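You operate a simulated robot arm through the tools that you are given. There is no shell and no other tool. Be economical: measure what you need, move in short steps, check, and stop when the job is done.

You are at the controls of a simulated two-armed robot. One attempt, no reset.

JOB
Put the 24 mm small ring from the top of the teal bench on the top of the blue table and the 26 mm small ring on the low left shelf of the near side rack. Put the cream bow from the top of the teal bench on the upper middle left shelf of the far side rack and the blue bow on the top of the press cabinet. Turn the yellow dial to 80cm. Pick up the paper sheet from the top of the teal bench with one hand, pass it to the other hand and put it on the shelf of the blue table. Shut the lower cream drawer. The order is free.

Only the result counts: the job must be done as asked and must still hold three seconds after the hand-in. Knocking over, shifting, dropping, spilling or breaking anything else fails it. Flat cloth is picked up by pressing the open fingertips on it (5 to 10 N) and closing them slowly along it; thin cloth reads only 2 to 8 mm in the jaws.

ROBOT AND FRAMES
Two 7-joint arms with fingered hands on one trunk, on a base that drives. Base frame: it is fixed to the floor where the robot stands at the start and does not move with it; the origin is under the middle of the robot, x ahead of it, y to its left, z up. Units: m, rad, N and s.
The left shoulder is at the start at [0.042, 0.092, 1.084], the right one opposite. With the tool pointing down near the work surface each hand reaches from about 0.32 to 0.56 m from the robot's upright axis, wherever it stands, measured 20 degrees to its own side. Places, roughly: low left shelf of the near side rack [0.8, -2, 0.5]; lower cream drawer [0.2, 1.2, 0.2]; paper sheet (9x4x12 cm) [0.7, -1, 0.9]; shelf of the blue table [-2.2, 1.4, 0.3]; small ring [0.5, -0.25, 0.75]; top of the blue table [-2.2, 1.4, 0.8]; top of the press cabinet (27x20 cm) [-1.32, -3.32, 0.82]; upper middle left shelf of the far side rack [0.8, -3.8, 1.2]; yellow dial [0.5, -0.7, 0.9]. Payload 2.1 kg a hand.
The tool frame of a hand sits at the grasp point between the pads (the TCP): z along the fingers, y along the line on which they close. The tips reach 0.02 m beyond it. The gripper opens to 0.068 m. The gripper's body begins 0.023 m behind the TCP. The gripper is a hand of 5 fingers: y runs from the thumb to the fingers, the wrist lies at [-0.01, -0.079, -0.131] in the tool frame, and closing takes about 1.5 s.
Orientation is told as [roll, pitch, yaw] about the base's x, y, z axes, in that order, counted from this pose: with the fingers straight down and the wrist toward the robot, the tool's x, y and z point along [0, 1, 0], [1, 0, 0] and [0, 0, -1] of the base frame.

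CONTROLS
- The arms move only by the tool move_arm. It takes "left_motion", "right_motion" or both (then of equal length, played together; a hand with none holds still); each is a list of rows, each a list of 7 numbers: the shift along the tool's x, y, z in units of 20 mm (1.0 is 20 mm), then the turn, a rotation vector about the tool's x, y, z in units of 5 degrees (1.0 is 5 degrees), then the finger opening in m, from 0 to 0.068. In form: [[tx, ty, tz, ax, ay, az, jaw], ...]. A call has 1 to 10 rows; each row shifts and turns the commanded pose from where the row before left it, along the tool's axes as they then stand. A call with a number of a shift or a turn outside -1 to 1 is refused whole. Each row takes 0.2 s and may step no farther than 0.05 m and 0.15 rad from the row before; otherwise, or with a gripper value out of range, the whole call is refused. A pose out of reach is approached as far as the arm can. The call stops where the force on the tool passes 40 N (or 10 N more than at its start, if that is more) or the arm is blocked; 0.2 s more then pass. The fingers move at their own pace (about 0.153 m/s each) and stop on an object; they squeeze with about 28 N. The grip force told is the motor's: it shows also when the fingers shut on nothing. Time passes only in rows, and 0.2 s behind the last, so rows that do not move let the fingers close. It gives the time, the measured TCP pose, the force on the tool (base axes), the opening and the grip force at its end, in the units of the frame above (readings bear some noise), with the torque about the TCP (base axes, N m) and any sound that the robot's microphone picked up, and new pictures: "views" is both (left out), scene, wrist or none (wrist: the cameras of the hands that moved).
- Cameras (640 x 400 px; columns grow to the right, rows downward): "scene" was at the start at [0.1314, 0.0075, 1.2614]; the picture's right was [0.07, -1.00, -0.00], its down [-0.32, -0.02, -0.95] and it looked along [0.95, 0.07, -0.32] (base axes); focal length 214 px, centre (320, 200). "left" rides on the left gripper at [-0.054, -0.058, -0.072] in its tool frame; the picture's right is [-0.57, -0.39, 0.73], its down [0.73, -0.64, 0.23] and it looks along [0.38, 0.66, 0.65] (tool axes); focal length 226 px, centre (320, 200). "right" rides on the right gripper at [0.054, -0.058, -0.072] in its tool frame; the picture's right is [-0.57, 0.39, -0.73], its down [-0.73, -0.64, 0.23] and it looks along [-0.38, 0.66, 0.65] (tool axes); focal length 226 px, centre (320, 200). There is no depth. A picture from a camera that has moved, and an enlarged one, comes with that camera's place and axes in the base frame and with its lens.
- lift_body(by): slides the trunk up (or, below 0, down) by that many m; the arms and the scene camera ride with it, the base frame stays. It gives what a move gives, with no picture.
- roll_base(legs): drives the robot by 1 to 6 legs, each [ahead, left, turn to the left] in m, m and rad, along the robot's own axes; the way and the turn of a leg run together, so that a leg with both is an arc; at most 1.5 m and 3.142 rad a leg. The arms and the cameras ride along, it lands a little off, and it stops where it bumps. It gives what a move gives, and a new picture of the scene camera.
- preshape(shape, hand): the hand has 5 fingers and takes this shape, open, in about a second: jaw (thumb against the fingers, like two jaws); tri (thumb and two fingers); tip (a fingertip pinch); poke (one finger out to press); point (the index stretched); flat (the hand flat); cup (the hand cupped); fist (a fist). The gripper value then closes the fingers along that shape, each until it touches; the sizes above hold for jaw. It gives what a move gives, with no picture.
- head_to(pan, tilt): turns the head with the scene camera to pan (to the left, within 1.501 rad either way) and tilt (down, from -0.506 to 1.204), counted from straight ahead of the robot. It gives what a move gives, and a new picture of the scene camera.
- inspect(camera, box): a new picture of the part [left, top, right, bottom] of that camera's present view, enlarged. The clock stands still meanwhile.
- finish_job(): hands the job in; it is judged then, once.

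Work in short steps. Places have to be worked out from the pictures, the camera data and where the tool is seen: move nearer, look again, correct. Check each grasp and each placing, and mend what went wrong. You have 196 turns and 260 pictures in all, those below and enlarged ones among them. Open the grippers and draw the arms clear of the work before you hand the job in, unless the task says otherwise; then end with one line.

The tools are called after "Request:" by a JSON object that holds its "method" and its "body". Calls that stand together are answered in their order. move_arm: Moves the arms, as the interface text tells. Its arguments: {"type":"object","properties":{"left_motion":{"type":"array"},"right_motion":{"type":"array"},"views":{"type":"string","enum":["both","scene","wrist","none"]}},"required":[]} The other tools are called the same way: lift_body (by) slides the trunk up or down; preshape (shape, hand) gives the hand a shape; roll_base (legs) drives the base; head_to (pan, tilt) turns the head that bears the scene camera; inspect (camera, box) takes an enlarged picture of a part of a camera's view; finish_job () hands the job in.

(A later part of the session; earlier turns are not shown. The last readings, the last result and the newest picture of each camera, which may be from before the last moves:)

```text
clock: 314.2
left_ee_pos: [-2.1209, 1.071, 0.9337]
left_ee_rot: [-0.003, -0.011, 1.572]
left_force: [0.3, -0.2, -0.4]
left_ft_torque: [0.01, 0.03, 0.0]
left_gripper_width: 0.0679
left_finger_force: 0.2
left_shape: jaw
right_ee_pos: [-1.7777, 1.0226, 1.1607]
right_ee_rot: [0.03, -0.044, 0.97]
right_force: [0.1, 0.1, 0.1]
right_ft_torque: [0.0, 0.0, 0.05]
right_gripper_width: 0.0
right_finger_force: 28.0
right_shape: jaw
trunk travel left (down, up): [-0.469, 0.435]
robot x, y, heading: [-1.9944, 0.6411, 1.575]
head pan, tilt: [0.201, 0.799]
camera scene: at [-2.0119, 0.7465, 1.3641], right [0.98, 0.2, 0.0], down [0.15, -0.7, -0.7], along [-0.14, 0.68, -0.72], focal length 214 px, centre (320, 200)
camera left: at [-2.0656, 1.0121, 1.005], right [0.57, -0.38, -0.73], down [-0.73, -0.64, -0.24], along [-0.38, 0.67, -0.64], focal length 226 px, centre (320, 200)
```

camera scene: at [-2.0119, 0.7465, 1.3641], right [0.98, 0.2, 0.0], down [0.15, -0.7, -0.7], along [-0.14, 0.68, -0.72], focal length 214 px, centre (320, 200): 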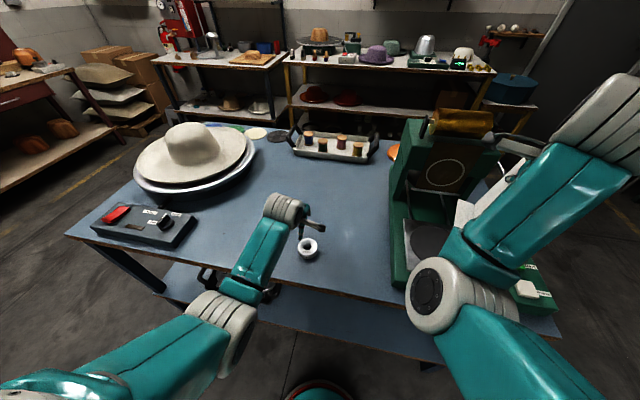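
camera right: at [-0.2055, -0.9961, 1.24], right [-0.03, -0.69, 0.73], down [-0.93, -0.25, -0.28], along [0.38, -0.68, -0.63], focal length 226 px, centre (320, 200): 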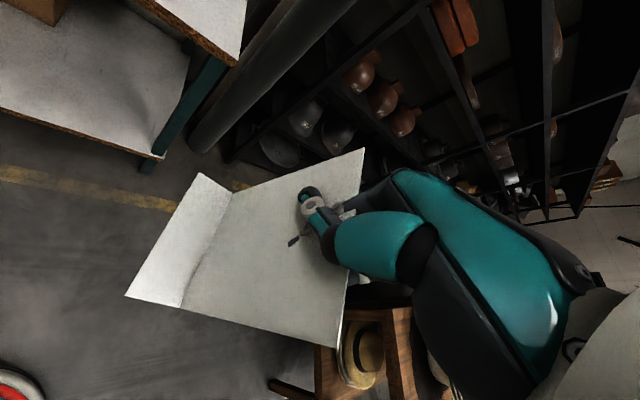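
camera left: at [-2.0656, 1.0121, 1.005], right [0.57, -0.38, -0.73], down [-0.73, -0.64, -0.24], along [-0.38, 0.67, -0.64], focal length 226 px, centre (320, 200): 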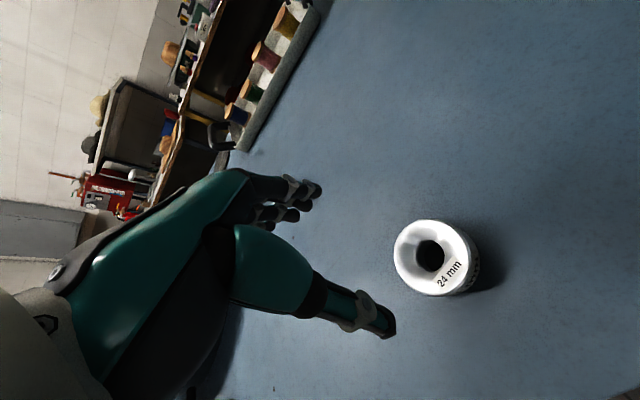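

The 24 mm ring is on the table. I lift the left hand and back away from the table for the handover.

Request:
{"method": "move_arm", "body": {"left_motion": [[0, 0, -1, 0, 0, 0, 0.068], [0, 0, -1, 0, 0, 0, 0.068], [0, -0.6, -1, 0, 0, 0, 0.068], [0, -0.6, -1, 0, 0, 0, 0.068], [0, -0.6, -1, 0, 0, 0, 0.068], [0, -0.6, -1, 0, 0, 0, 0.068]], "views": "none"}}

Request:
{"method": "roll_base", "body": {"legs": [[-0.45, 0, 0]]}}

Request:
{"method": "head_to", "body": {"pan": -0.15, "tilt": 0.65}}

```text
clock: 315.6
left_ee_pos: [-2.1175, 1.0194, 1.0519]
left_ee_rot: [-0.002, -0.012, 1.573]
left_force: [0.3, 0.4, 0.1]
left_ft_torque: [-0.03, -0.02, -0.01]
left_gripper_width: 0.0682
left_finger_force: 0.1
left_shape: jaw
right_ee_pos: [-1.7792, 1.0227, 1.1621]
right_ee_rot: [0.03, -0.046, 0.97]
right_force: [-0.2, -0.7, 0.5]
right_ft_torque: [-0.01, 0.0, 0.01]
right_gripper_width: 0.0
right_finger_force: 28.4
right_shape: jaw
trunk travel left (down, up): [-0.469, 0.435]
robot x, y, heading: [-1.9943, 0.6418, 1.58]
head pan, tilt: [0.201, 0.799]
```

```text
clock: 318.3
left_ee_pos: [-2.1144, 0.5798, 1.0513]
left_ee_rot: [-0.003, -0.01, 1.567]
left_force: [-0.2, 0.4, -0.7]
left_ft_torque: [-0.03, -0.01, -0.02]
left_gripper_width: 0.0683
left_finger_force: 0.1
left_shape: jaw
right_ee_pos: [-1.7757, 0.5804, 1.1607]
right_ee_rot: [0.029, -0.046, 0.965]
right_force: [-0.2, 0.2, -0.4]
right_ft_torque: [0.02, 0.02, 0.01]
right_gripper_width: 0.0
right_finger_force: 28.2
right_shape: jaw
trunk travel left (down, up): [-0.469, 0.435]
robot x, y, heading: [-1.9905, 0.2038, 1.572]
head pan, tilt: [0.201, 0.799]
camera scene: at [-2.0103, 0.3053, 1.3641], right [0.98, 0.2, 0.0], down [0.14, -0.7, -0.7], along [-0.14, 0.68, -0.72], focal length 214 px, centre (320, 200)
```

scene: 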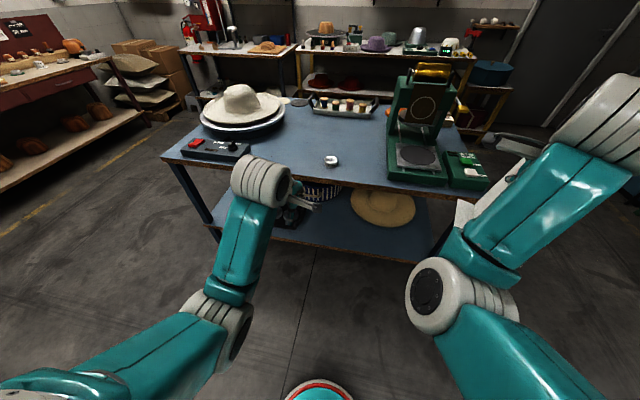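

```text
clock: 319.1
left_ee_pos: [-2.1155, 0.5795, 1.0518]
left_ee_rot: [-0.002, -0.011, 1.567]
left_force: [-0.7, 0.9, 0.0]
left_ft_torque: [0.0, -0.01, 0.01]
left_gripper_width: 0.0679
left_finger_force: 0.0
left_shape: jaw
right_ee_pos: [-1.7747, 0.5794, 1.161]
right_ee_rot: [0.029, -0.043, 0.966]
right_force: [0.1, 0.3, 0.6]
right_ft_torque: [-0.03, 0.02, 0.01]
right_gripper_width: 0.0002
right_finger_force: 28.1
right_shape: jaw
trunk travel left (down, up): [-0.469, 0.435]
robot x, y, heading: [-1.9887, 0.2052, 1.568]
head pan, tilt: [-0.15, 0.649]
camera scene: at [-1.9814, 0.3124, 1.3767], right [0.99, -0.15, 0.0], down [-0.09, -0.6, -0.8], along [0.12, 0.79, -0.61], focal length 214 px, centre (320, 200)
```

scene: 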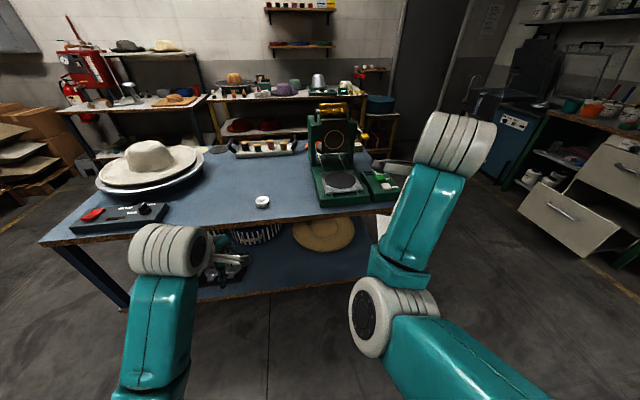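

For the handover I bring the paper in front of my body and turn the right hand so the panel's near vertical edge faces me.

Request:
{"method": "move_arm", "body": {"right_motion": [[0.96, -0.12, 0, 0, 0, -0.29, 0], [0.96, -0.12, 0, 0, 0, -0.29, 0], [0.96, -0.12, 0, 0, 0, -0.29, 0], [0.96, -0.12, 0, 0, 0, -0.29, 0], [0.96, -0.12, 0, 0, 0, -0.29, 0], [0.96, -0.12, 0, 0, 0, -0.29, 0], [0.96, -0.12, 0, 0, 0, -0.29, 0], [0.96, 0.1, 0, 0, 0, -0.29, 0], [0.96, 0.3, 0, 0, 0, -0.29, 0]], "left_motion": [[0, 0, 0, 0, 0, 1, 0.068], [0, 0, 0, 0, 0, 1, 0.068], [0, 0, 0, 0, 0, 1, 0.068], [0, 0, 0, 0, 0, 1, 0.068], [0, 0, 0, 0, 0, 1, 0.068], [0, 0, 0, 0, 0, 1, 0.068], [0, 0, 0, 0, 0, 1, 0.068], [0, 0, 0, 0, 0, 1, 0.068], [0, 0, 0, 0, 0, 1, 0.068]], "views": "both"}}

```text
clock: 321.1
left_ee_pos: [-2.1147, 0.5781, 1.0514]
left_ee_rot: [0.007, -0.01, 0.78]
left_force: [0.0, 0.3, -0.4]
left_ft_torque: [-0.02, -0.03, 0.03]
left_gripper_width: 0.068
left_finger_force: 0.0
left_shape: jaw
right_ee_pos: [-1.9333, 0.6592, 1.1634]
right_ee_rot: [0.02, -0.051, 1.194]
right_force: [0.3, 0.3, 0.3]
right_ft_torque: [-0.02, 0.01, 0.0]
right_gripper_width: 0.0001
right_finger_force: 27.5
right_shape: jaw
trunk travel left (down, up): [-0.469, 0.435]
robot x, y, heading: [-1.9967, 0.2022, 1.569]
head pan, tilt: [-0.15, 0.649]
camera scene: at [-1.9814, 0.3124, 1.3767], right [0.99, -0.15, 0.0], down [-0.09, -0.6, -0.8], along [0.12, 0.79, -0.6], focal length 214 px, centre (320, 200)
camera right: at [-2.0045, 0.6208, 1.2357], right [0.67, 0.11, 0.74], down [0.45, -0.85, -0.28], along [0.6, 0.51, -0.62], focal length 226 px, centre (320, 200)
camera left: at [-2.1183, 0.4991, 1.1219], right [0.13, -0.67, -0.73], down [-0.97, 0.07, -0.23], along [0.21, 0.74, -0.64], focal length 226 px, centre (320, 200)
```

scene: 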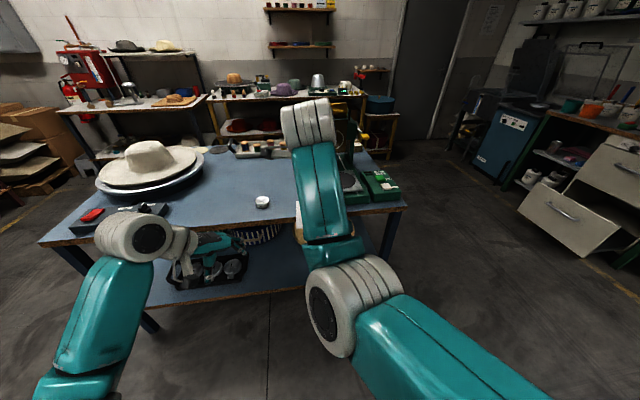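
right: 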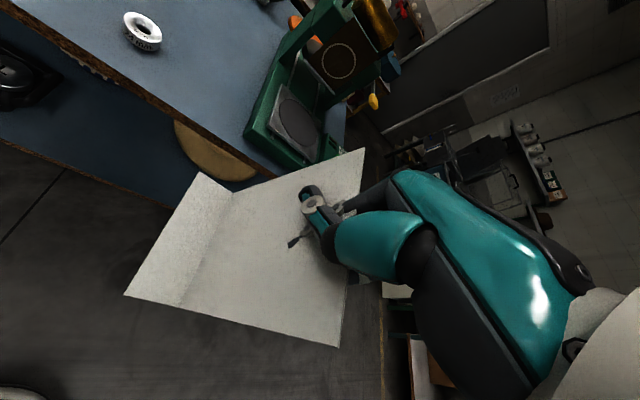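
left: 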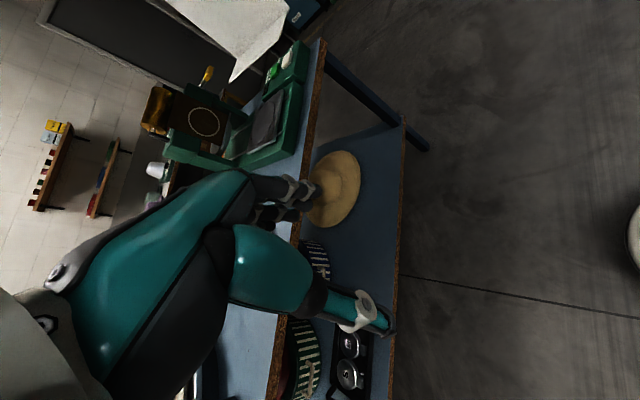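

The paper geometry checks out: the near edge is at about (-1.93, 0.62), z 1.055–1.175, with the foot to the left. I turn the left hand so its fingers will point forward with the thumb to the left.

Request:
{"method": "move_arm", "body": {"left_motion": [[0, 0, 0, 0, 0, 1, 0.06], [0, 0, 0, 0, 0, 1, 0.06], [0, 0, 0, 0, 0, 1, 0.06], [0, 0, 0, 0, 0, 1, 0.06], [0, 0, 0, 0, 0, 1, 0.06], [0, 0, 0, 0, 0, 1, 0.06], [0, 0, 0, 0, 0, 1, 0.06], [0, 0, 0, 0, 0, 1, 0.06], [0, 0, 0, 0, 0, 1, 0.06]], "views": "none"}}

Request:
{"method": "move_arm", "body": {"left_motion": [[0, 0, 0, 0, 1, 0, 0.06], [0, 0, 0, 0, 1, 0, 0.06], [0, 0, 0, 0, 1, 0, 0.06], [0, 0, 0, 0, 1, 0, 0.06], [0, 0, 0, 0, 1, 0, 0.06], [0, 0, 0, 0, 1, 0, 0.06], [0, 0, 0, 0, 1, 0, 0.06], [0, 0, 0, 0, 1, 0, 0.06], [0, 0, 0, 0, 1, 0, 0.06], [0, 0, 0, 0, 1, 0, 0.06]], "views": "both"}}

```text
clock: 323.1
left_ee_pos: [-2.1154, 0.5796, 1.0507]
left_ee_rot: [0.01, -0.003, -0.005]
left_force: [0.4, 0.2, -0.7]
left_ft_torque: [0.0, -0.04, 0.0]
left_gripper_width: 0.06
left_finger_force: 0.0
left_shape: jaw
right_ee_pos: [-1.9328, 0.6587, 1.1639]
right_ee_rot: [0.019, -0.05, 1.192]
right_force: [-0.7, 0.1, 0.8]
right_ft_torque: [-0.01, 0.03, 0.01]
right_gripper_width: 0.0001
right_finger_force: 27.8
right_shape: jaw
trunk travel left (down, up): [-0.469, 0.435]
robot x, y, heading: [-1.9887, 0.2015, 1.565]
head pan, tilt: [-0.15, 0.649]
```

```text
clock: 325.4
left_ee_pos: [-2.1164, 0.5805, 1.0528]
left_ee_rot: [0.884, -0.003, -0.002]
left_force: [0.0, 0.3, 0.7]
left_ft_torque: [0.0, 0.01, 0.02]
left_gripper_width: 0.06
left_finger_force: 0.0
left_shape: jaw
right_ee_pos: [-1.933, 0.6578, 1.1647]
right_ee_rot: [0.019, -0.049, 1.192]
right_force: [-0.1, -0.3, 0.7]
right_ft_torque: [0.0, 0.0, 0.01]
right_gripper_width: 0.0
right_finger_force: 27.6
right_shape: jaw
trunk travel left (down, up): [-0.469, 0.435]
robot x, y, heading: [-1.992, 0.2017, 1.572]
head pan, tilt: [-0.15, 0.649]
camera scene: at [-1.9814, 0.3123, 1.3767], right [0.99, -0.15, 0.0], down [-0.09, -0.6, -0.8], along [0.12, 0.79, -0.6], focal length 214 px, centre (320, 200)
camera left: at [-2.1737, 0.4902, 1.0548], right [-0.38, 0.21, -0.9], down [-0.64, 0.64, 0.42], along [0.67, 0.74, -0.12], focal length 226 px, centre (320, 200)
```

scene: 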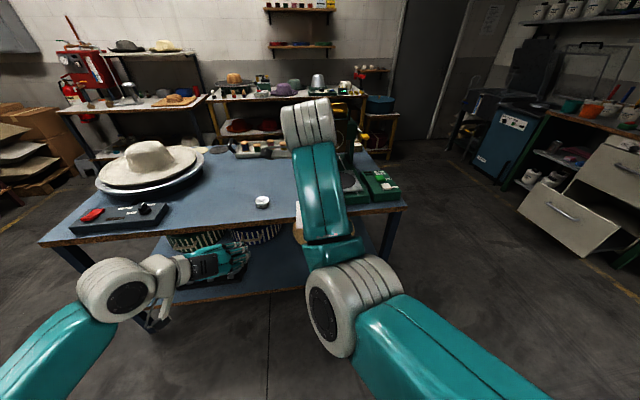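
left: 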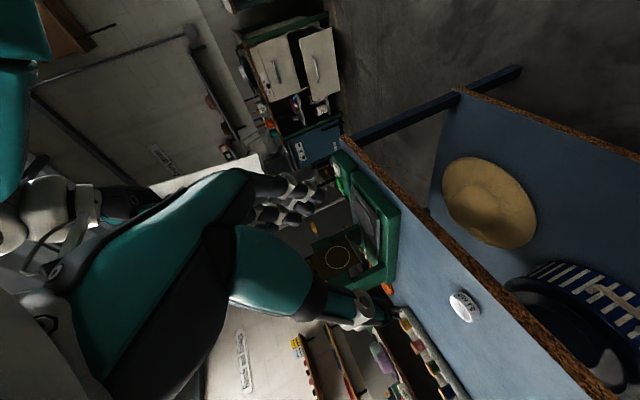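

The left hand tilts fine. I extend the right hand 7 cm forward for clearance from its own elbow, and tilt the left further to about 75°.

Request:
{"method": "move_arm", "body": {"right_motion": [[0.33, 0.81, 0, 0, 0, 0, 0], [0.33, 0.81, 0, 0, 0, 0, 0], [0.33, 0.81, 0, 0, 0, 0, 0], [0.33, 0.81, 0, 0, 0, 0, 0], [0, 0, 0, 0, 0, 0, 0]], "left_motion": [[0, 0, 0, 0, 1, 0, 0.06], [0, 0, 0, 0, 1, 0, 0.06], [0, 0, 0, 0, 1, 0, 0.06], [0, 0, 0, 0, 1, 0, 0.06], [0, 0, 0, 0, 1, 0, 0.06]], "views": "both"}}

```text
clock: 326.6
left_ee_pos: [-2.1149, 0.5797, 1.0522]
left_ee_rot: [1.322, -0.003, -0.002]
left_force: [0.2, 0.2, -0.1]
left_ft_torque: [-0.02, -0.01, -0.01]
left_gripper_width: 0.0602
left_finger_force: 0.1
left_shape: jaw
right_ee_pos: [-1.9324, 0.7177, 1.1679]
right_ee_rot: [0.019, -0.048, 1.193]
right_force: [0.3, 0.0, -0.6]
right_ft_torque: [0.0, 0.01, -0.02]
right_gripper_width: 0.0
right_finger_force: 28.3
right_shape: jaw
right hand out of reach, approached as far as the arm can: row 4
trunk travel left (down, up): [-0.469, 0.435]
robot x, y, heading: [-1.9915, 0.2022, 1.571]
head pan, tilt: [-0.15, 0.649]
camera scene: at [-1.9814, 0.3123, 1.3767], right [0.99, -0.15, 0.0], down [-0.09, -0.6, -0.8], along [0.12, 0.79, -0.6], focal length 214 px, centre (320, 200)
camera right: at [-2.0027, 0.6797, 1.2401], right [0.67, 0.11, 0.74], down [0.45, -0.85, -0.28], along [0.6, 0.51, -0.62], focal length 226 px, centre (320, 200)
camera left: at [-2.1725, 0.496, 1.0163], right [-0.38, 0.57, -0.73], down [-0.64, 0.41, 0.65], along [0.67, 0.72, 0.21], focal length 226 px, centre (320, 200)
```

scene: 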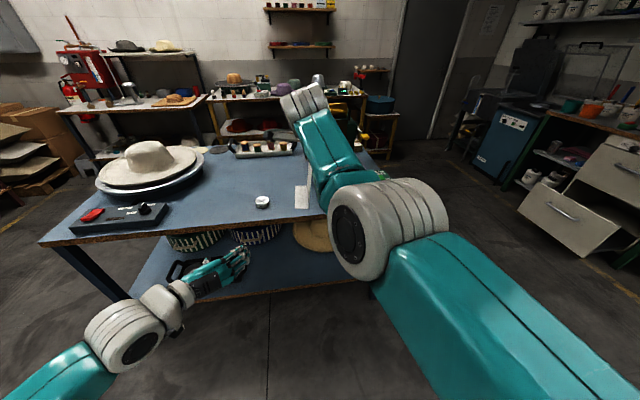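
right: 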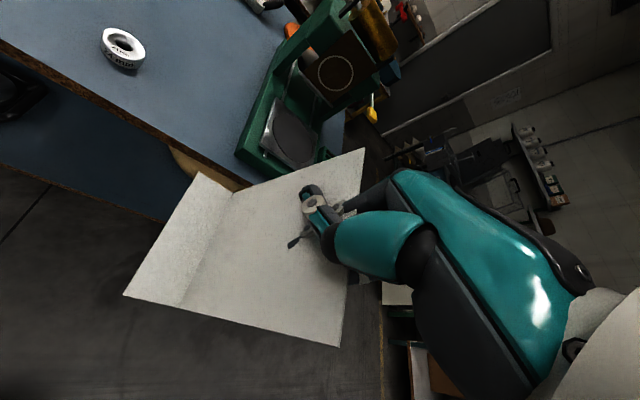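
left: 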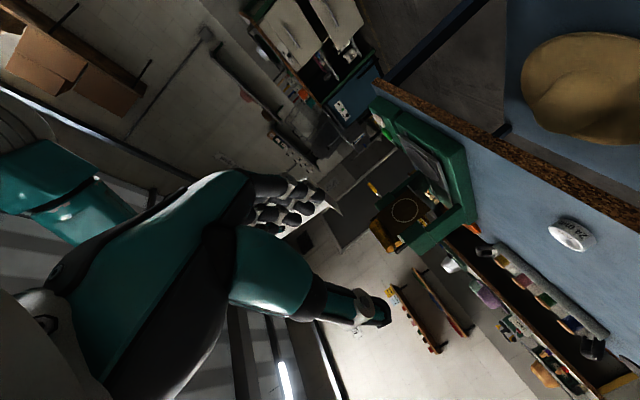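

Good clearance now. I bring the left hand behind the near edge of the panel.

Request:
{"method": "move_arm", "body": {"left_motion": [[0.3, 0.99, 0.09, 0, 0, 0, 0.06], [0.3, 0.99, 0.09, 0, 0, 0, 0.06], [0.3, 0.99, 0.09, 0, 0, 0, 0.06], [0.3, 0.99, 0.09, 0, 0, 0, 0.06], [0.3, 0.99, 0.09, 0, 0, 0, 0.06], [0.3, 0.99, 0.09, 0, 0, 0, 0.06], [0.3, 0.99, 0.09, 0, 0, 0, 0.06], [0.3, 0.99, 0.09, 0, 0, 0, 0.06], [0.3, 0.99, 0.09, 0, 0, 0, 0.06]], "views": "both"}}

Request:
{"method": "inspect", "body": {"camera": "right", "box": [60, 100, 400, 400]}}

```text
clock: 328.6
left_ee_pos: [-1.9354, 0.6107, 1.1014]
left_ee_rot: [1.318, -0.004, -0.003]
left_force: [0.5, 0.7, 0.4]
left_ft_torque: [-0.02, 0.01, -0.01]
left_gripper_width: 0.0602
left_finger_force: 0.1
left_shape: jaw
right_ee_pos: [-1.9311, 0.7173, 1.1678]
right_ee_rot: [0.019, -0.05, 1.191]
right_force: [0.5, -0.3, -0.2]
right_ft_torque: [-0.01, -0.01, -0.05]
right_gripper_width: 0.0
right_finger_force: 27.6
right_shape: jaw
trunk travel left (down, up): [-0.469, 0.435]
robot x, y, heading: [-1.9881, 0.2038, 1.569]
head pan, tilt: [-0.15, 0.649]
camera scene: at [-1.9812, 0.3124, 1.3767], right [0.99, -0.15, 0.0], down [-0.09, -0.6, -0.8], along [0.12, 0.79, -0.6], focal length 214 px, centre (320, 200)
camera left: at [-1.9938, 0.5266, 1.0648], right [-0.38, 0.57, -0.73], down [-0.64, 0.41, 0.65], along [0.66, 0.72, 0.21], focal length 226 px, centre (320, 200)
```

scene: 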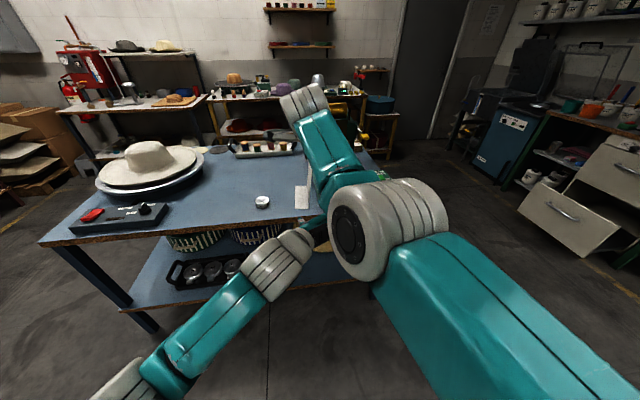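
left: 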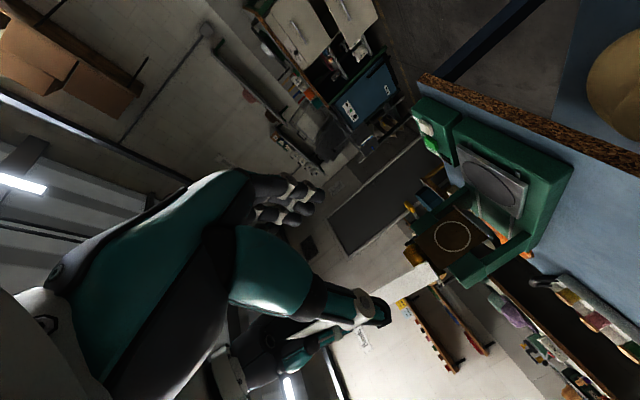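

```text
1.33 times, centred on (230, 250) of right
camera zoom: at [-2.0026, 0.6797, 1.2399], right [0.67, 0.11, 0.74], down [0.45, -0.85, -0.28], along [0.6, 0.51, -0.62], focal length 301 px, centre (440, 133)
```

zoom: 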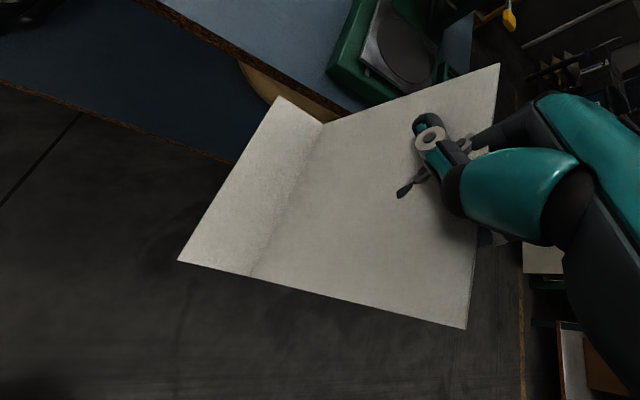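

The edge is visible between the left thumb and fingers, slightly left. I shift 8 mm and advance 8 cm.

Request:
{"method": "move_arm", "body": {"left_motion": [[0.2, -0.4, 0.9, 0, 0, 0, 0.06], [0.247, 0, 0.969, 0, 0, 0, 0.06], [0.247, 0, 0.969, 0, 0, 0, 0.06], [0.12, 0, 0.48, 0, 0, 0, 0.06], [0, 0, 0, 0, 0, 0, 0.06]], "views": "both"}}

Request:
{"method": "inspect", "body": {"camera": "right", "box": [60, 100, 400, 400]}}

```text
clock: 329.8
left_ee_pos: [-1.9437, 0.6751, 1.1006]
left_ee_rot: [1.319, -0.004, -0.002]
left_force: [-0.7, 0.3, -0.1]
left_ft_torque: [0.04, 0.03, 0.02]
left_gripper_width: 0.0601
left_finger_force: 0.1
left_shape: jaw
right_ee_pos: [-1.9306, 0.7168, 1.1678]
right_ee_rot: [0.021, -0.052, 1.192]
right_force: [0.7, -0.2, 0.3]
right_ft_torque: [-0.01, -0.01, -0.01]
right_gripper_width: 0.0
right_finger_force: 27.6
right_shape: jaw
trunk travel left (down, up): [-0.469, 0.435]
robot x, y, heading: [-1.9928, 0.2022, 1.574]
head pan, tilt: [-0.15, 0.649]
camera scene: at [-1.9813, 0.3124, 1.3767], right [0.99, -0.15, 0.0], down [-0.09, -0.6, -0.8], along [0.12, 0.79, -0.6], focal length 214 px, centre (320, 200)
camera left: at [-2.0016, 0.5931, 1.0647], right [-0.38, 0.57, -0.73], down [-0.64, 0.41, 0.65], along [0.66, 0.72, 0.21], focal length 226 px, centre (320, 200)
```

scene: 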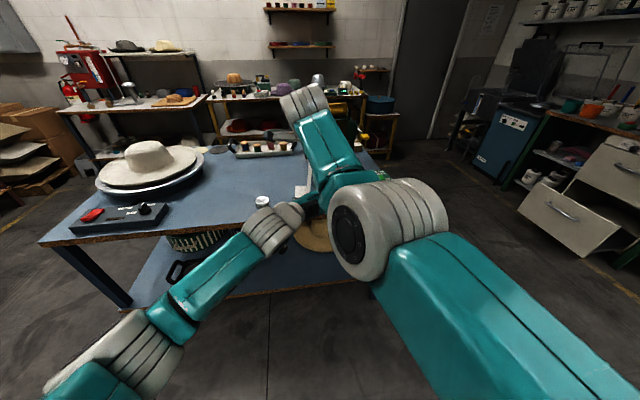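
left: 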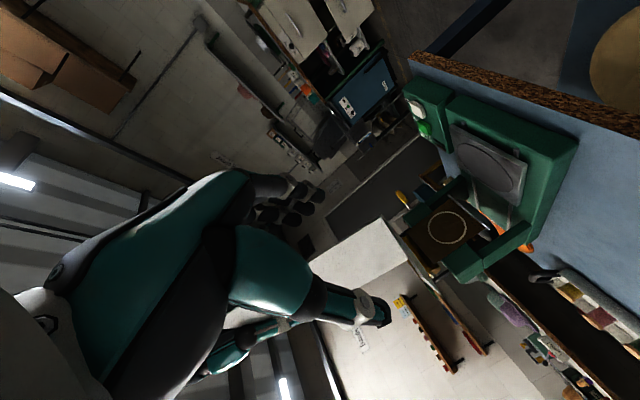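

```text
1.33 times, centred on (230, 250) of right
camera zoom: at [-2.0027, 0.6797, 1.2399], right [0.67, 0.11, 0.74], down [0.45, -0.85, -0.28], along [0.6, 0.51, -0.62], focal length 301 px, centre (440, 133)
```

zoom: 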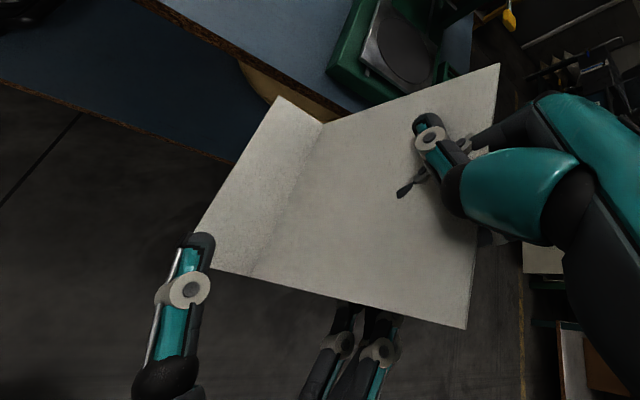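

Thumb and fingers straddle the panel's near edge. I advance 2 cm more and close.

Request:
{"method": "move_arm", "body": {"left_motion": [[0.247, 0, 0.969, 0, 0, 0, 0.06], [0.06, 0, 0.25, 0, 0, 0, 0.06], [0, 0, 0, 0, 0, 0, 0.04], [0, 0, 0, 0, 0, 0, 0.02], [0, 0, 0, 0, 0, 0, 0.0], [0, 0, 0, 0, 0, 0, 0.0], [0, 0, 0, 0, 0, 0, 0.0], [0, 0, 0, 0, 0, 0, 0.0], [0, 0, 0, 0, 0, 0, 0.0]], "views": "wrist"}}

Request:
{"method": "inspect", "body": {"camera": "right", "box": [60, 100, 400, 400]}}

```text
clock: 331.8
left_ee_pos: [-1.9441, 0.7008, 1.1003]
left_ee_rot: [1.318, -0.003, -0.003]
left_force: [1.3, -0.2, -0.5]
left_ft_torque: [-0.01, 0.12, -0.04]
left_gripper_width: 0.0
left_finger_force: 27.8
left_shape: jaw
right_ee_pos: [-1.9314, 0.7171, 1.1678]
right_ee_rot: [0.019, -0.052, 1.194]
right_force: [-1.5, -0.6, 1.4]
right_ft_torque: [0.0, -0.01, 0.03]
right_gripper_width: 0.0002
right_finger_force: 27.8
right_shape: jaw
trunk travel left (down, up): [-0.469, 0.435]
robot x, y, heading: [-1.9935, 0.1988, 1.572]
head pan, tilt: [-0.15, 0.649]
camera left: at [-2.0019, 0.6172, 1.0639], right [-0.38, 0.57, -0.73], down [-0.64, 0.41, 0.65], along [0.66, 0.72, 0.21], focal length 226 px, centre (320, 200)
```

left: 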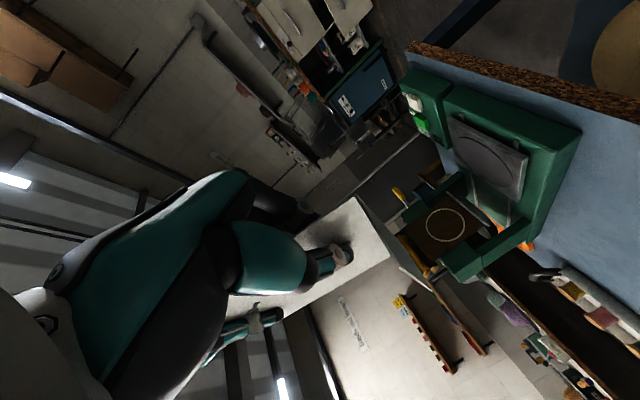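

```text
1.33 times, centred on (230, 250) of right
camera zoom: at [-2.0027, 0.6797, 1.2399], right [0.67, 0.11, 0.74], down [0.45, -0.85, -0.28], along [0.6, 0.51, -0.62], focal length 301 px, centre (440, 133)
```

zoom: 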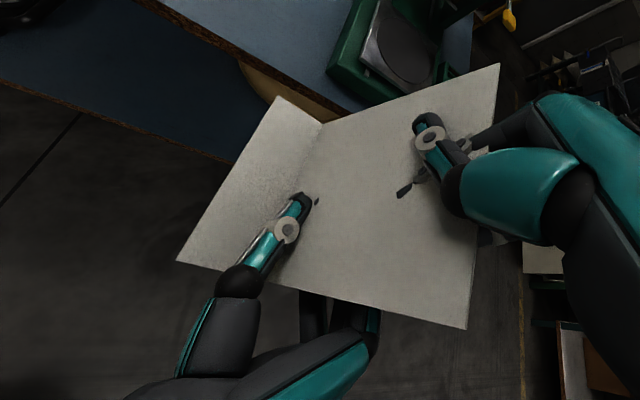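

Both hands pinch the sheet. I open the right hand and raise it away.

Request:
{"method": "move_arm", "body": {"right_motion": [[0, 0, 0, 0, 0, 0, 0.02], [0, 0, 0, 0, 0, 0, 0.05], [0, 0, 0, 0, 0, 0, 0.068], [0, 0, 0, 0, 0, 0, 0.068], [0, 0, -0.5, 0, 0, 0, 0.068], [0, 0, -0.5, 0, 0, 0, 0.068], [0, 0, -1, 0, 0, 0, 0.068], [0, 0, -1, 0, 0, 0, 0.068], [0, 0, -1, 0, 0, 0, 0.068]], "views": "both"}}

Request:
{"method": "inspect", "body": {"camera": "left", "box": [180, 130, 460, 330]}}

```text
clock: 333.8
left_ee_pos: [-1.9447, 0.7005, 1.0987]
left_ee_rot: [1.319, -0.003, -0.004]
left_force: [-0.8, -0.3, 0.2]
left_ft_torque: [-0.02, -0.01, 0.0]
left_gripper_width: 0.0
left_finger_force: 27.7
left_shape: jaw
right_ee_pos: [-1.9276, 0.6989, 1.2426]
right_ee_rot: [0.021, -0.05, 1.194]
right_force: [0.8, 1.0, 0.5]
right_ft_torque: [-0.03, -0.01, -0.03]
right_gripper_width: 0.0678
right_finger_force: 0.2
right_shape: jaw
right hand out of reach, approached as far as the arm can: row 7, 8, 9
trunk travel left (down, up): [-0.469, 0.435]
robot x, y, heading: [-1.9954, 0.2036, 1.576]
head pan, tilt: [-0.15, 0.649]
camera scene: at [-1.9813, 0.3125, 1.3767], right [0.99, -0.15, 0.0], down [-0.09, -0.6, -0.8], along [0.12, 0.79, -0.6], focal length 214 px, centre (320, 200)
camera right: at [-1.9996, 0.6619, 1.3145], right [0.67, 0.11, 0.74], down [0.45, -0.85, -0.28], along [0.6, 0.51, -0.62], focal length 226 px, centre (320, 200)
```

scene: 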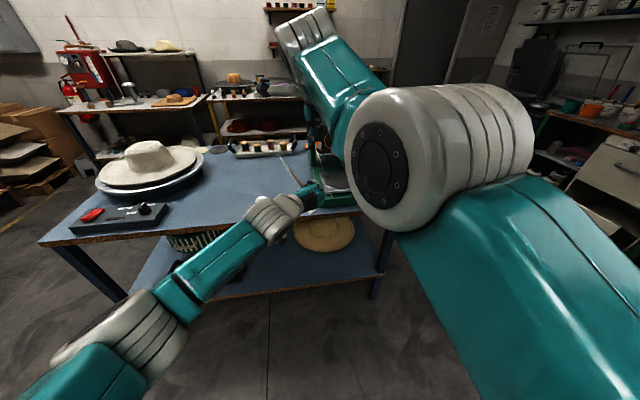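
right: 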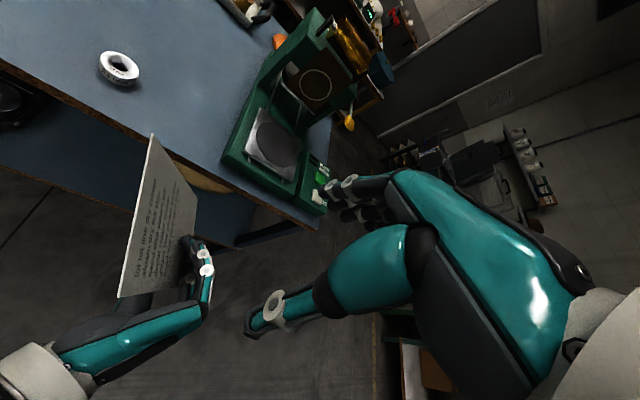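

```text
2.00 times, centred on (320, 230) of left
camera zoom: at [-2.002, 0.6172, 1.0639], right [-0.38, 0.56, -0.73], down [-0.64, 0.41, 0.65], along [0.66, 0.72, 0.21], focal length 452 px, centre (320, 140)
```

zoom: 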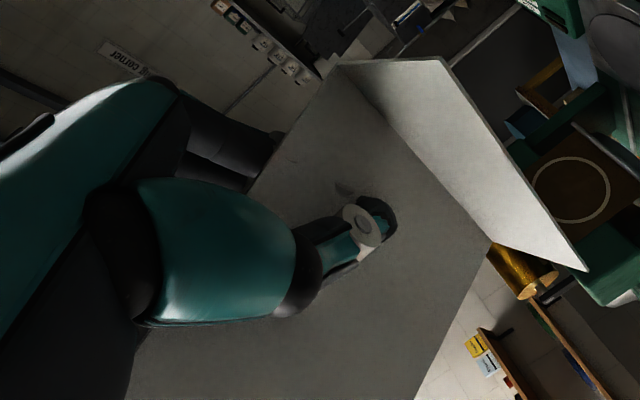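

The left hand now holds the sheet alone, rolled about 34°. I move the right hand off to the right and back, while rolling the left hand 35° to level the sheet's foot.

Request:
{"method": "move_arm", "body": {"right_motion": [[-0.96, -0.2, 0, 0, 0, 0, 0.068], [-0.96, -0.2, 0, 0, 0, 0, 0.068], [-0.96, -0.4, 0, 0, 0, 0, 0.068], [-0.96, -0.5, 0, 0, 0, 0, 0.068], [-0.96, -0.5, 0, 0, 0, 0, 0.068], [-0.96, -0.5, 0, 0, 0, 0, 0.068], [-0.96, -0.5, 0, 0, 0, 0, 0.068], [-0.96, -0.5, 0, 0, 0, 0, 0.068], [-0.96, -0.5, 0, 0, 0, 0, 0.068], [-0.96, -0.5, 0, 0, 0, 0, 0.068]], "left_motion": [[0, 0, 0, 0, 0, 0, 0], [0, 0, 0, 0, 0, 0, 0], [0, 0, 0, 0, 0, 0, 0], [0, 0, 0, 0, 0, 1, 0], [0, 0, 0, 0, 0, 1, 0], [0, 0, 0, 0, 0, 1, 0], [0, 0, 0, 0, 0, 1, 0], [0, 0, 0, 0, 0, 1, 0], [0, 0, 0, 0, 0, 1, 0], [0, 0, 0, 0, 0, 1, 0]], "views": "both"}}

```text
clock: 335.9
left_ee_pos: [-1.9439, 0.7023, 1.0998]
left_ee_rot: [1.267, 0.588, -0.176]
left_force: [-1.0, 1.0, 0.5]
left_ft_torque: [-0.02, 0.01, -0.02]
left_gripper_width: 0.0
left_finger_force: 28.2
left_shape: jaw
right_ee_pos: [-1.7929, 0.6894, 1.2968]
right_ee_rot: [0.019, -0.051, 1.192]
right_force: [-0.9, 0.6, 0.4]
right_ft_torque: [-0.01, 0.03, -0.04]
right_gripper_width: 0.0678
right_finger_force: 0.1
right_shape: jaw
right hand out of reach, approached as far as the arm can: row 1, 2, 3, 4, 5, 6, 7, 8, 9, 10
trunk travel left (down, up): [-0.469, 0.435]
robot x, y, heading: [-1.9925, 0.2021, 1.567]
head pan, tilt: [-0.15, 0.649]
camera scene: at [-1.981, 0.3124, 1.3767], right [0.99, -0.15, 0.0], down [-0.09, -0.6, -0.8], along [0.12, 0.79, -0.6], focal length 214 px, centre (320, 200)
camera right: at [-1.8644, 0.6513, 1.3676], right [0.67, 0.11, 0.74], down [0.45, -0.85, -0.28], along [0.6, 0.51, -0.62], focal length 226 px, centre (320, 200)
camera left: at [-2.0231, 0.6292, 1.1056], right [-0.64, 0.65, -0.42], down [-0.1, 0.46, 0.88], along [0.76, 0.61, -0.23], focal length 226 px, centre (320, 200)
```

scene: 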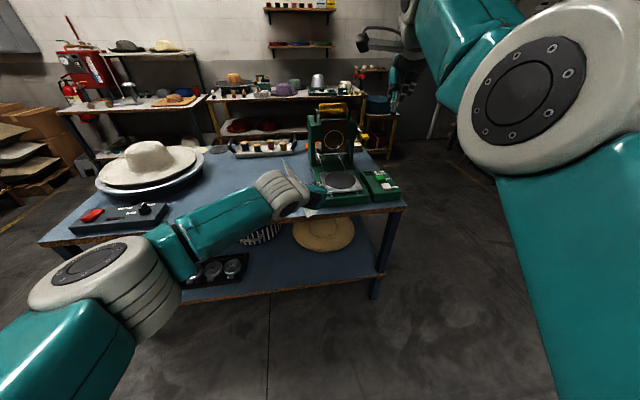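
right: 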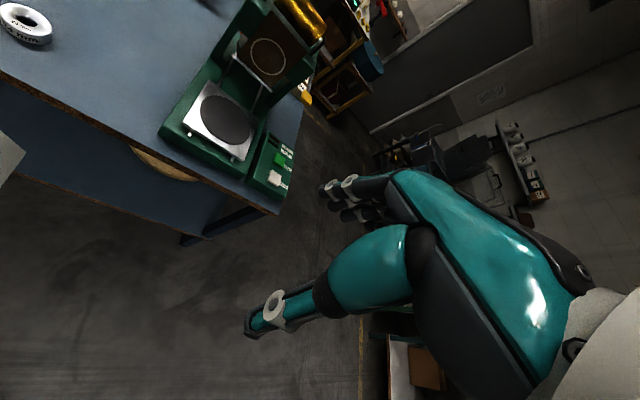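
left: 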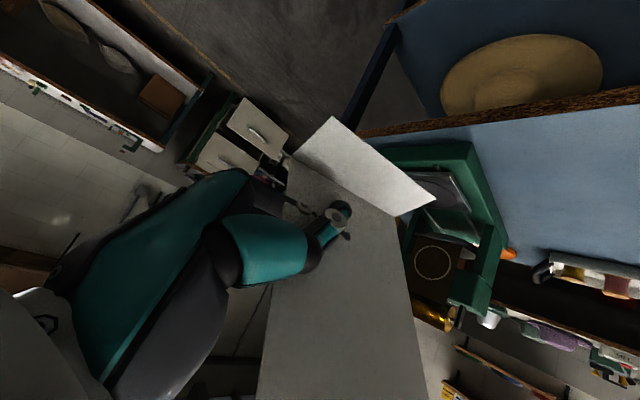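

The sheet's foot now looks level. The right arm is near its limit, so I bring it down and back.

Request:
{"method": "move_arm", "body": {"right_motion": [[-0.6, -0.5, 0.8, 0, 0, 0, 0.068], [-0.6, -0.9, 0.8, 0, 0, 0, 0.068], [-0.6, -1, 0.8, 0, 0, 0, 0.068], [-0.6, -1, 0.8, 0, 0, 0, 0.068], [-0.6, -1, 0.8, 0, 0, 0, 0.068], [-0.6, -1, 0.8, 0, 0, 0, 0.068], [-0.6, -1, 0.5, 0, 0, 0, 0.068], [-0.6, -1, 0.5, 0, 0, 0, 0.068], [-0.6, -1, 0, 0, 0, 0, 0.068], [-0.6, -1, 0, 0, 0, 0, 0.068]], "views": "scene"}}

```text
clock: 338.1
left_ee_pos: [-1.9434, 0.7014, 1.0978]
left_ee_rot: [1.268, 0.585, -0.174]
left_force: [0.6, 0.2, 0.4]
left_ft_torque: [0.01, 0.03, 0.02]
left_gripper_width: 0.0
left_finger_force: 27.6
left_shape: jaw
right_ee_pos: [-1.7321, 0.6894, 1.2738]
right_ee_rot: [0.018, -0.05, 1.193]
right_force: [0.0, -0.5, -0.2]
right_ft_torque: [0.0, 0.0, 0.01]
right_gripper_width: 0.068
right_finger_force: 0.1
right_shape: jaw
right hand out of reach, approached as far as the arm can: row 1, 2, 3, 4, 5, 6, 7, 8, 9, 10
trunk travel left (down, up): [-0.469, 0.435]
robot x, y, heading: [-1.9908, 0.2045, 1.569]
head pan, tilt: [-0.15, 0.649]
camera scene: at [-1.9812, 0.3124, 1.3767], right [0.99, -0.15, 0.0], down [-0.09, -0.6, -0.8], along [0.12, 0.79, -0.6], focal length 214 px, centre (320, 200)
```

scene: 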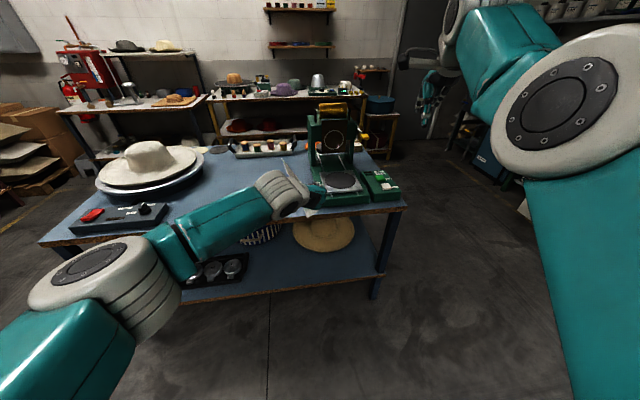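

The right arm is stuck at a joint limit; I unwind its wrist yaw while lowering.

Request:
{"method": "move_arm", "body": {"right_motion": [[0, 0, 0.5, 0, 0, -1, 0.068], [0, 0, 0.8, 0, 0, -1, 0.068], [0, 0, 1, 0, 0, -1, 0.068], [0, 0, 1, 0, 0, -1, 0.068], [0, 0, 1, 0, 0, -1, 0.068], [0, 0, 1, 0, 0, 0, 0.068], [0, 0, 1, 0, 0, 0, 0.068], [0, 0, 1, 0, 0, 0, 0.068]], "views": "none"}}

```text
clock: 339.9
left_ee_pos: [-1.9458, 0.7007, 1.0992]
left_ee_rot: [1.267, 0.583, -0.175]
left_force: [0.1, 1.3, 0.5]
left_ft_torque: [-0.03, -0.01, 0.0]
left_gripper_width: 0.0001
left_finger_force: 27.9
left_shape: jaw
right_ee_pos: [-1.725, 0.7157, 1.1329]
right_ee_rot: [-0.006, -0.053, 1.631]
right_force: [0.2, -0.4, 0.7]
right_ft_torque: [0.03, -0.03, 0.01]
right_gripper_width: 0.0678
right_finger_force: 0.1
right_shape: jaw
right hand out of reach, approached as far as the arm can: row 1, 2, 3, 5, 6
trunk travel left (down, up): [-0.469, 0.435]
robot x, y, heading: [-1.9956, 0.2031, 1.565]
head pan, tilt: [-0.15, 0.649]
```

Freed. Now I pull it straight back.

Request:
{"method": "move_arm", "body": {"right_motion": [[-0.3, -1, 0, 0, 0, 0, 0.068], [-0.3, -1, 0, 0, 0, 0, 0.068], [-0.3, -1, 0, 0, 0, 0, 0.068], [-0.3, -1, 0, 0, 0, 0, 0.068], [-0.3, -1, 0, 0, 0, 0, 0.068], [-0.3, -1, 0, 0, 0, 0, 0.068], [-0.3, -1, 0, 0, 0, 0, 0.068], [-0.3, -1, 0, 0, 0, 0, 0.068], [-0.3, -1, 0, 0, 0, 0, 0.068], [-0.3, -1, 0, 0, 0, 0, 0.068]], "views": "scene"}}

```text
clock: 342.1
left_ee_pos: [-1.9439, 0.7016, 1.0987]
left_ee_rot: [1.27, 0.584, -0.174]
left_force: [0.1, -0.1, -0.6]
left_ft_torque: [0.01, -0.02, -0.05]
left_gripper_width: 0.0
left_finger_force: 28.2
left_shape: jaw
right_ee_pos: [-1.587, 0.6404, 1.1351]
right_ee_rot: [-0.004, -0.054, 1.63]
right_force: [0.0, -0.2, -0.3]
right_ft_torque: [0.01, 0.03, 0.01]
right_gripper_width: 0.0678
right_finger_force: 0.0
right_shape: jaw
right hand out of reach, approached as far as the arm can: row 1, 2, 3, 4, 5, 6, 7, 8, 9, 10
trunk travel left (down, up): [-0.469, 0.435]
robot x, y, heading: [-1.9883, 0.2043, 1.568]
head pan, tilt: [-0.15, 0.649]
camera scene: at [-1.981, 0.3124, 1.3767], right [0.99, -0.15, 0.0], down [-0.09, -0.6, -0.8], along [0.12, 0.79, -0.6], focal length 214 px, centre (320, 200)
```

scene: 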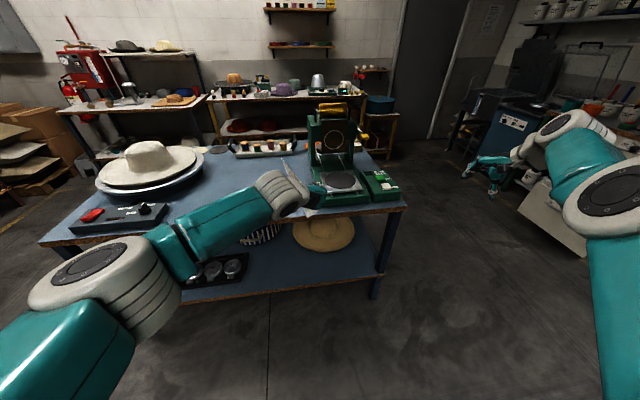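

It swings outward. I lower the right hand and continue back.

Request:
{"method": "move_arm", "body": {"right_motion": [[0, -0.3, 1, 0, 0, 0, 0.068], [0, -0.3, 1, 0, 0, 0, 0.068], [0, -0.3, 1, 0, 0, 0, 0.068], [0, -0.3, 1, 0, 0, 0, 0.068], [0, -0.3, 1, 0, 0, 0, 0.068], [0, -0.8, 0.8, 0, 0, 0, 0.068], [0, -0.8, 0.8, 0, 0, 0, 0.068], [0, -0.8, 0.8, 0, 0, 0, 0.068], [0, -0.8, 0.5, 0, 0, 0, 0.068], [0, -0.8, 0.5, 0, 0, 0, 0.068]], "views": "none"}}

```text
clock: 344.4
left_ee_pos: [-1.9448, 0.7021, 1.0991]
left_ee_rot: [1.267, 0.585, -0.174]
left_force: [0.1, 0.3, -0.2]
left_ft_torque: [0.04, -0.01, 0.02]
left_gripper_width: 0.0
left_finger_force: 27.4
left_shape: jaw
right_ee_pos: [-1.5535, 0.5685, 0.9523]
right_ee_rot: [-0.003, -0.054, 1.631]
right_force: [0.4, 0.7, 0.7]
right_ft_torque: [0.01, -0.02, 0.01]
right_gripper_width: 0.0677
right_finger_force: 0.0
right_shape: jaw
right hand out of reach, approached as far as the arm can: row 1, 2, 3, 5, 6, 7, 8, 9, 10
trunk travel left (down, up): [-0.469, 0.435]
robot x, y, heading: [-1.9934, 0.2008, 1.571]
head pan, tilt: [-0.15, 0.649]
```

I had commanded it too close to the body. I bring the command forward again to a reachable spot.

Request:
{"method": "move_arm", "body": {"right_motion": [[0.6, 1, 0, 0, 0, 0, 0.068], [0.6, 1, 0, 0, 0, 0, 0.068], [0.6, 1, 0, 0, 0, 0, 0.068], [0.6, 1, 0, 0, 0, 0, 0.068], [0.6, 1, 0, 0, 0, 0, 0.068], [0.6, 1, 0, 0, 0, 0, 0.068], [0.6, 0, 0, 0, 0, 0, 0.068], [0, 0, 0, 0, 0, 0, 0.068]], "views": "scene"}}

```text
clock: 346.1
left_ee_pos: [-1.9447, 0.7016, 1.099]
left_ee_rot: [1.267, 0.584, -0.176]
left_force: [-0.2, 0.1, 0.4]
left_ft_torque: [0.01, -0.01, 0.0]
left_gripper_width: 0.0003
left_finger_force: 28.1
left_shape: jaw
right_ee_pos: [-1.6734, 0.6615, 0.9624]
right_ee_rot: [-0.005, -0.055, 1.631]
right_force: [0.2, -0.2, -0.2]
right_ft_torque: [0.0, -0.02, 0.0]
right_gripper_width: 0.0676
right_finger_force: 0.0
right_shape: jaw
right hand out of reach, approached as far as the arm can: row 2, 3, 4, 5, 6
trunk travel left (down, up): [-0.469, 0.435]
robot x, y, heading: [-1.9929, 0.2006, 1.573]
head pan, tilt: [-0.15, 0.649]
camera scene: at [-1.9812, 0.3124, 1.3767], right [0.99, -0.15, 0.0], down [-0.09, -0.6, -0.8], along [0.12, 0.79, -0.6], focal length 214 px, centre (320, 200)
```

scene: 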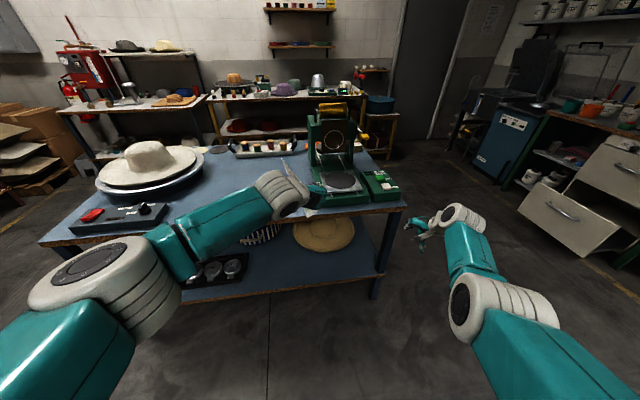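

Now responsive. I pull it back 12 cm.

Request:
{"method": "move_arm", "body": {"right_motion": [[0, -1, 0, 0, 0, 0, 0.068], [0, -1, 0, 0, 0, 0, 0.068], [0, -1, 0, 0, 0, 0, 0.068], [0, -1, 0, 0, 0, 0, 0.068], [0, -1, 0, 0, 0, 0, 0.068], [0, -1, 0, 0, 0, 0, 0.068]], "views": "none"}}

```text
clock: 347.6
left_ee_pos: [-1.9448, 0.7017, 1.099]
left_ee_rot: [1.268, 0.584, -0.175]
left_force: [-0.5, -0.3, 0.4]
left_ft_torque: [-0.02, 0.01, 0.01]
left_gripper_width: 0.0002
left_finger_force: 27.7
left_shape: jaw
right_ee_pos: [-1.6653, 0.5451, 0.957]
right_ee_rot: [-0.003, -0.055, 1.63]
right_force: [-0.9, -0.8, 0.1]
right_ft_torque: [-0.02, 0.02, 0.01]
right_gripper_width: 0.0678
right_finger_force: 0.2
right_shape: jaw
trunk travel left (down, up): [-0.469, 0.435]
robot x, y, heading: [-1.9944, 0.2026, 1.574]
head pan, tilt: [-0.15, 0.649]
```

Good. I pull back 4 cm more, then lower the trunk and look at the shelf.

Request:
{"method": "move_arm", "body": {"right_motion": [[0, -0.7, 0, 0, 0, 0, 0.068], [0, -0.7, 0, 0, 0, 0, 0.068], [0, -0.7, 0, 0, 0, 0, 0.068]], "views": "none"}}

Request:
{"method": "lift_body", "body": {"by": -0.45}}

Request:
{"method": "head_to", "body": {"pan": 0.0, "tilt": 0.35}}

```text
clock: 348.4
left_ee_pos: [-1.9451, 0.7015, 1.0985]
left_ee_rot: [1.267, 0.585, -0.174]
left_force: [-0.2, 0.4, -0.4]
left_ft_torque: [0.02, 0.05, -0.02]
left_gripper_width: 0.0001
left_finger_force: 27.6
left_shape: jaw
right_ee_pos: [-1.6583, 0.5036, 0.9545]
right_ee_rot: [-0.005, -0.055, 1.63]
right_force: [-0.1, -1.0, 0.2]
right_ft_torque: [-0.03, -0.01, 0.03]
right_gripper_width: 0.068
right_finger_force: 0.0
right_shape: jaw
trunk travel left (down, up): [-0.469, 0.435]
robot x, y, heading: [-1.9874, 0.2044, 1.574]
head pan, tilt: [-0.15, 0.649]
```

```text
refused: -0.45 is not a number from -0.4 to 0.4
```

```text
clock: 349.1
left_ee_pos: [-1.9448, 0.7015, 1.0997]
left_ee_rot: [1.268, 0.584, -0.174]
left_force: [-0.6, -0.7, 0.4]
left_ft_torque: [0.01, 0.03, 0.01]
left_gripper_width: 0.0001
left_finger_force: 28.0
left_shape: jaw
right_ee_pos: [-1.6584, 0.504, 0.955]
right_ee_rot: [-0.006, -0.054, 1.629]
right_force: [-0.4, 0.9, 0.2]
right_ft_torque: [-0.01, -0.01, 0.02]
right_gripper_width: 0.0677
right_finger_force: 0.0
right_shape: jaw
trunk travel left (down, up): [-0.469, 0.435]
robot x, y, heading: [-1.9941, 0.2005, 1.57]
head pan, tilt: [0.0, 0.351]
camera scene: at [-1.9941, 0.3196, 1.4037], right [1.0, 0.0, 0.0], down [0.0, -0.34, -0.94], along [0.0, 0.94, -0.34], focal length 214 px, centre (320, 200)
```

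scene: 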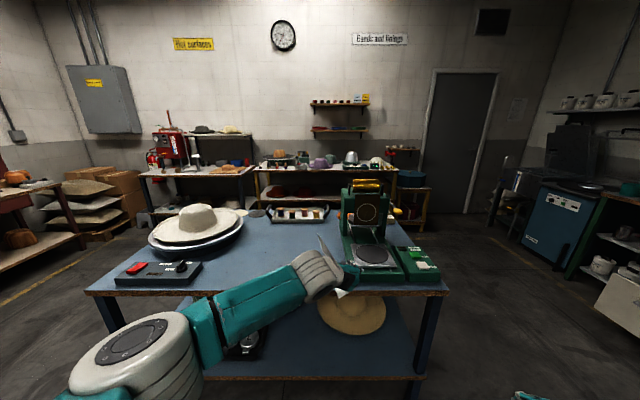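

Lift is limited to 0.4 m per call, so I lower by 0.4 and look.

Request:
{"method": "lift_body", "body": {"by": -0.4}}

Request:
{"method": "head_to", "body": {"pan": 0.0, "tilt": 0.5}}

```text
clock: 353.0
left_ee_pos: [-1.9449, 0.7012, 0.7004]
left_ee_rot: [1.268, 0.587, -0.175]
left_force: [0.2, 0.5, 0.2]
left_ft_torque: [-0.03, 0.02, -0.01]
left_gripper_width: 0.0
left_finger_force: 27.9
left_shape: jaw
right_ee_pos: [-1.661, 0.5025, 0.5547]
right_ee_rot: [-0.005, -0.055, 1.63]
right_force: [0.1, -0.1, -0.7]
right_ft_torque: [-0.02, 0.0, -0.01]
right_gripper_width: 0.0679
right_finger_force: 0.1
right_shape: jaw
trunk travel left (down, up): [-0.069, 0.835]
robot x, y, heading: [-1.9955, 0.202, 1.568]
head pan, tilt: [0.0, 0.351]
```

```text
clock: 353.7
left_ee_pos: [-1.944, 0.7008, 0.6995]
left_ee_rot: [1.267, 0.585, -0.175]
left_force: [0.6, 0.0, -0.2]
left_ft_torque: [0.0, -0.01, 0.01]
left_gripper_width: 0.0001
left_finger_force: 28.1
left_shape: jaw
right_ee_pos: [-1.6608, 0.5019, 0.5533]
right_ee_rot: [-0.006, -0.054, 1.63]
right_force: [0.0, -0.3, 0.2]
right_ft_torque: [0.0, 0.0, 0.03]
right_gripper_width: 0.0677
right_finger_force: 0.1
right_shape: jaw
trunk travel left (down, up): [-0.069, 0.835]
robot x, y, heading: [-1.9944, 0.2033, 1.573]
head pan, tilt: [0.0, 0.499]
camera scene: at [-1.9941, 0.3886, 0.9847], right [1.0, 0.0, 0.0], down [0.0, -0.48, -0.88], along [0.0, 0.88, -0.48], focal length 214 px, centre (320, 200)
```

scene: 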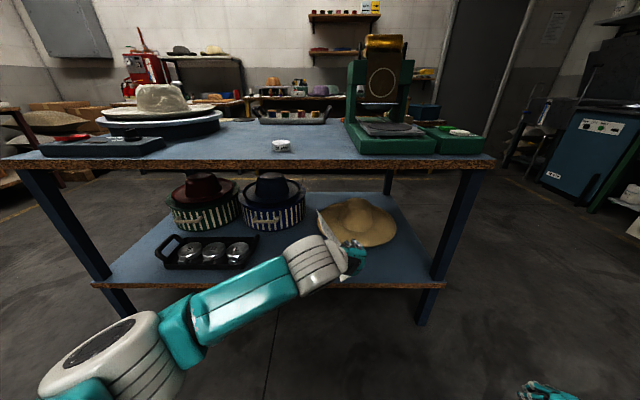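

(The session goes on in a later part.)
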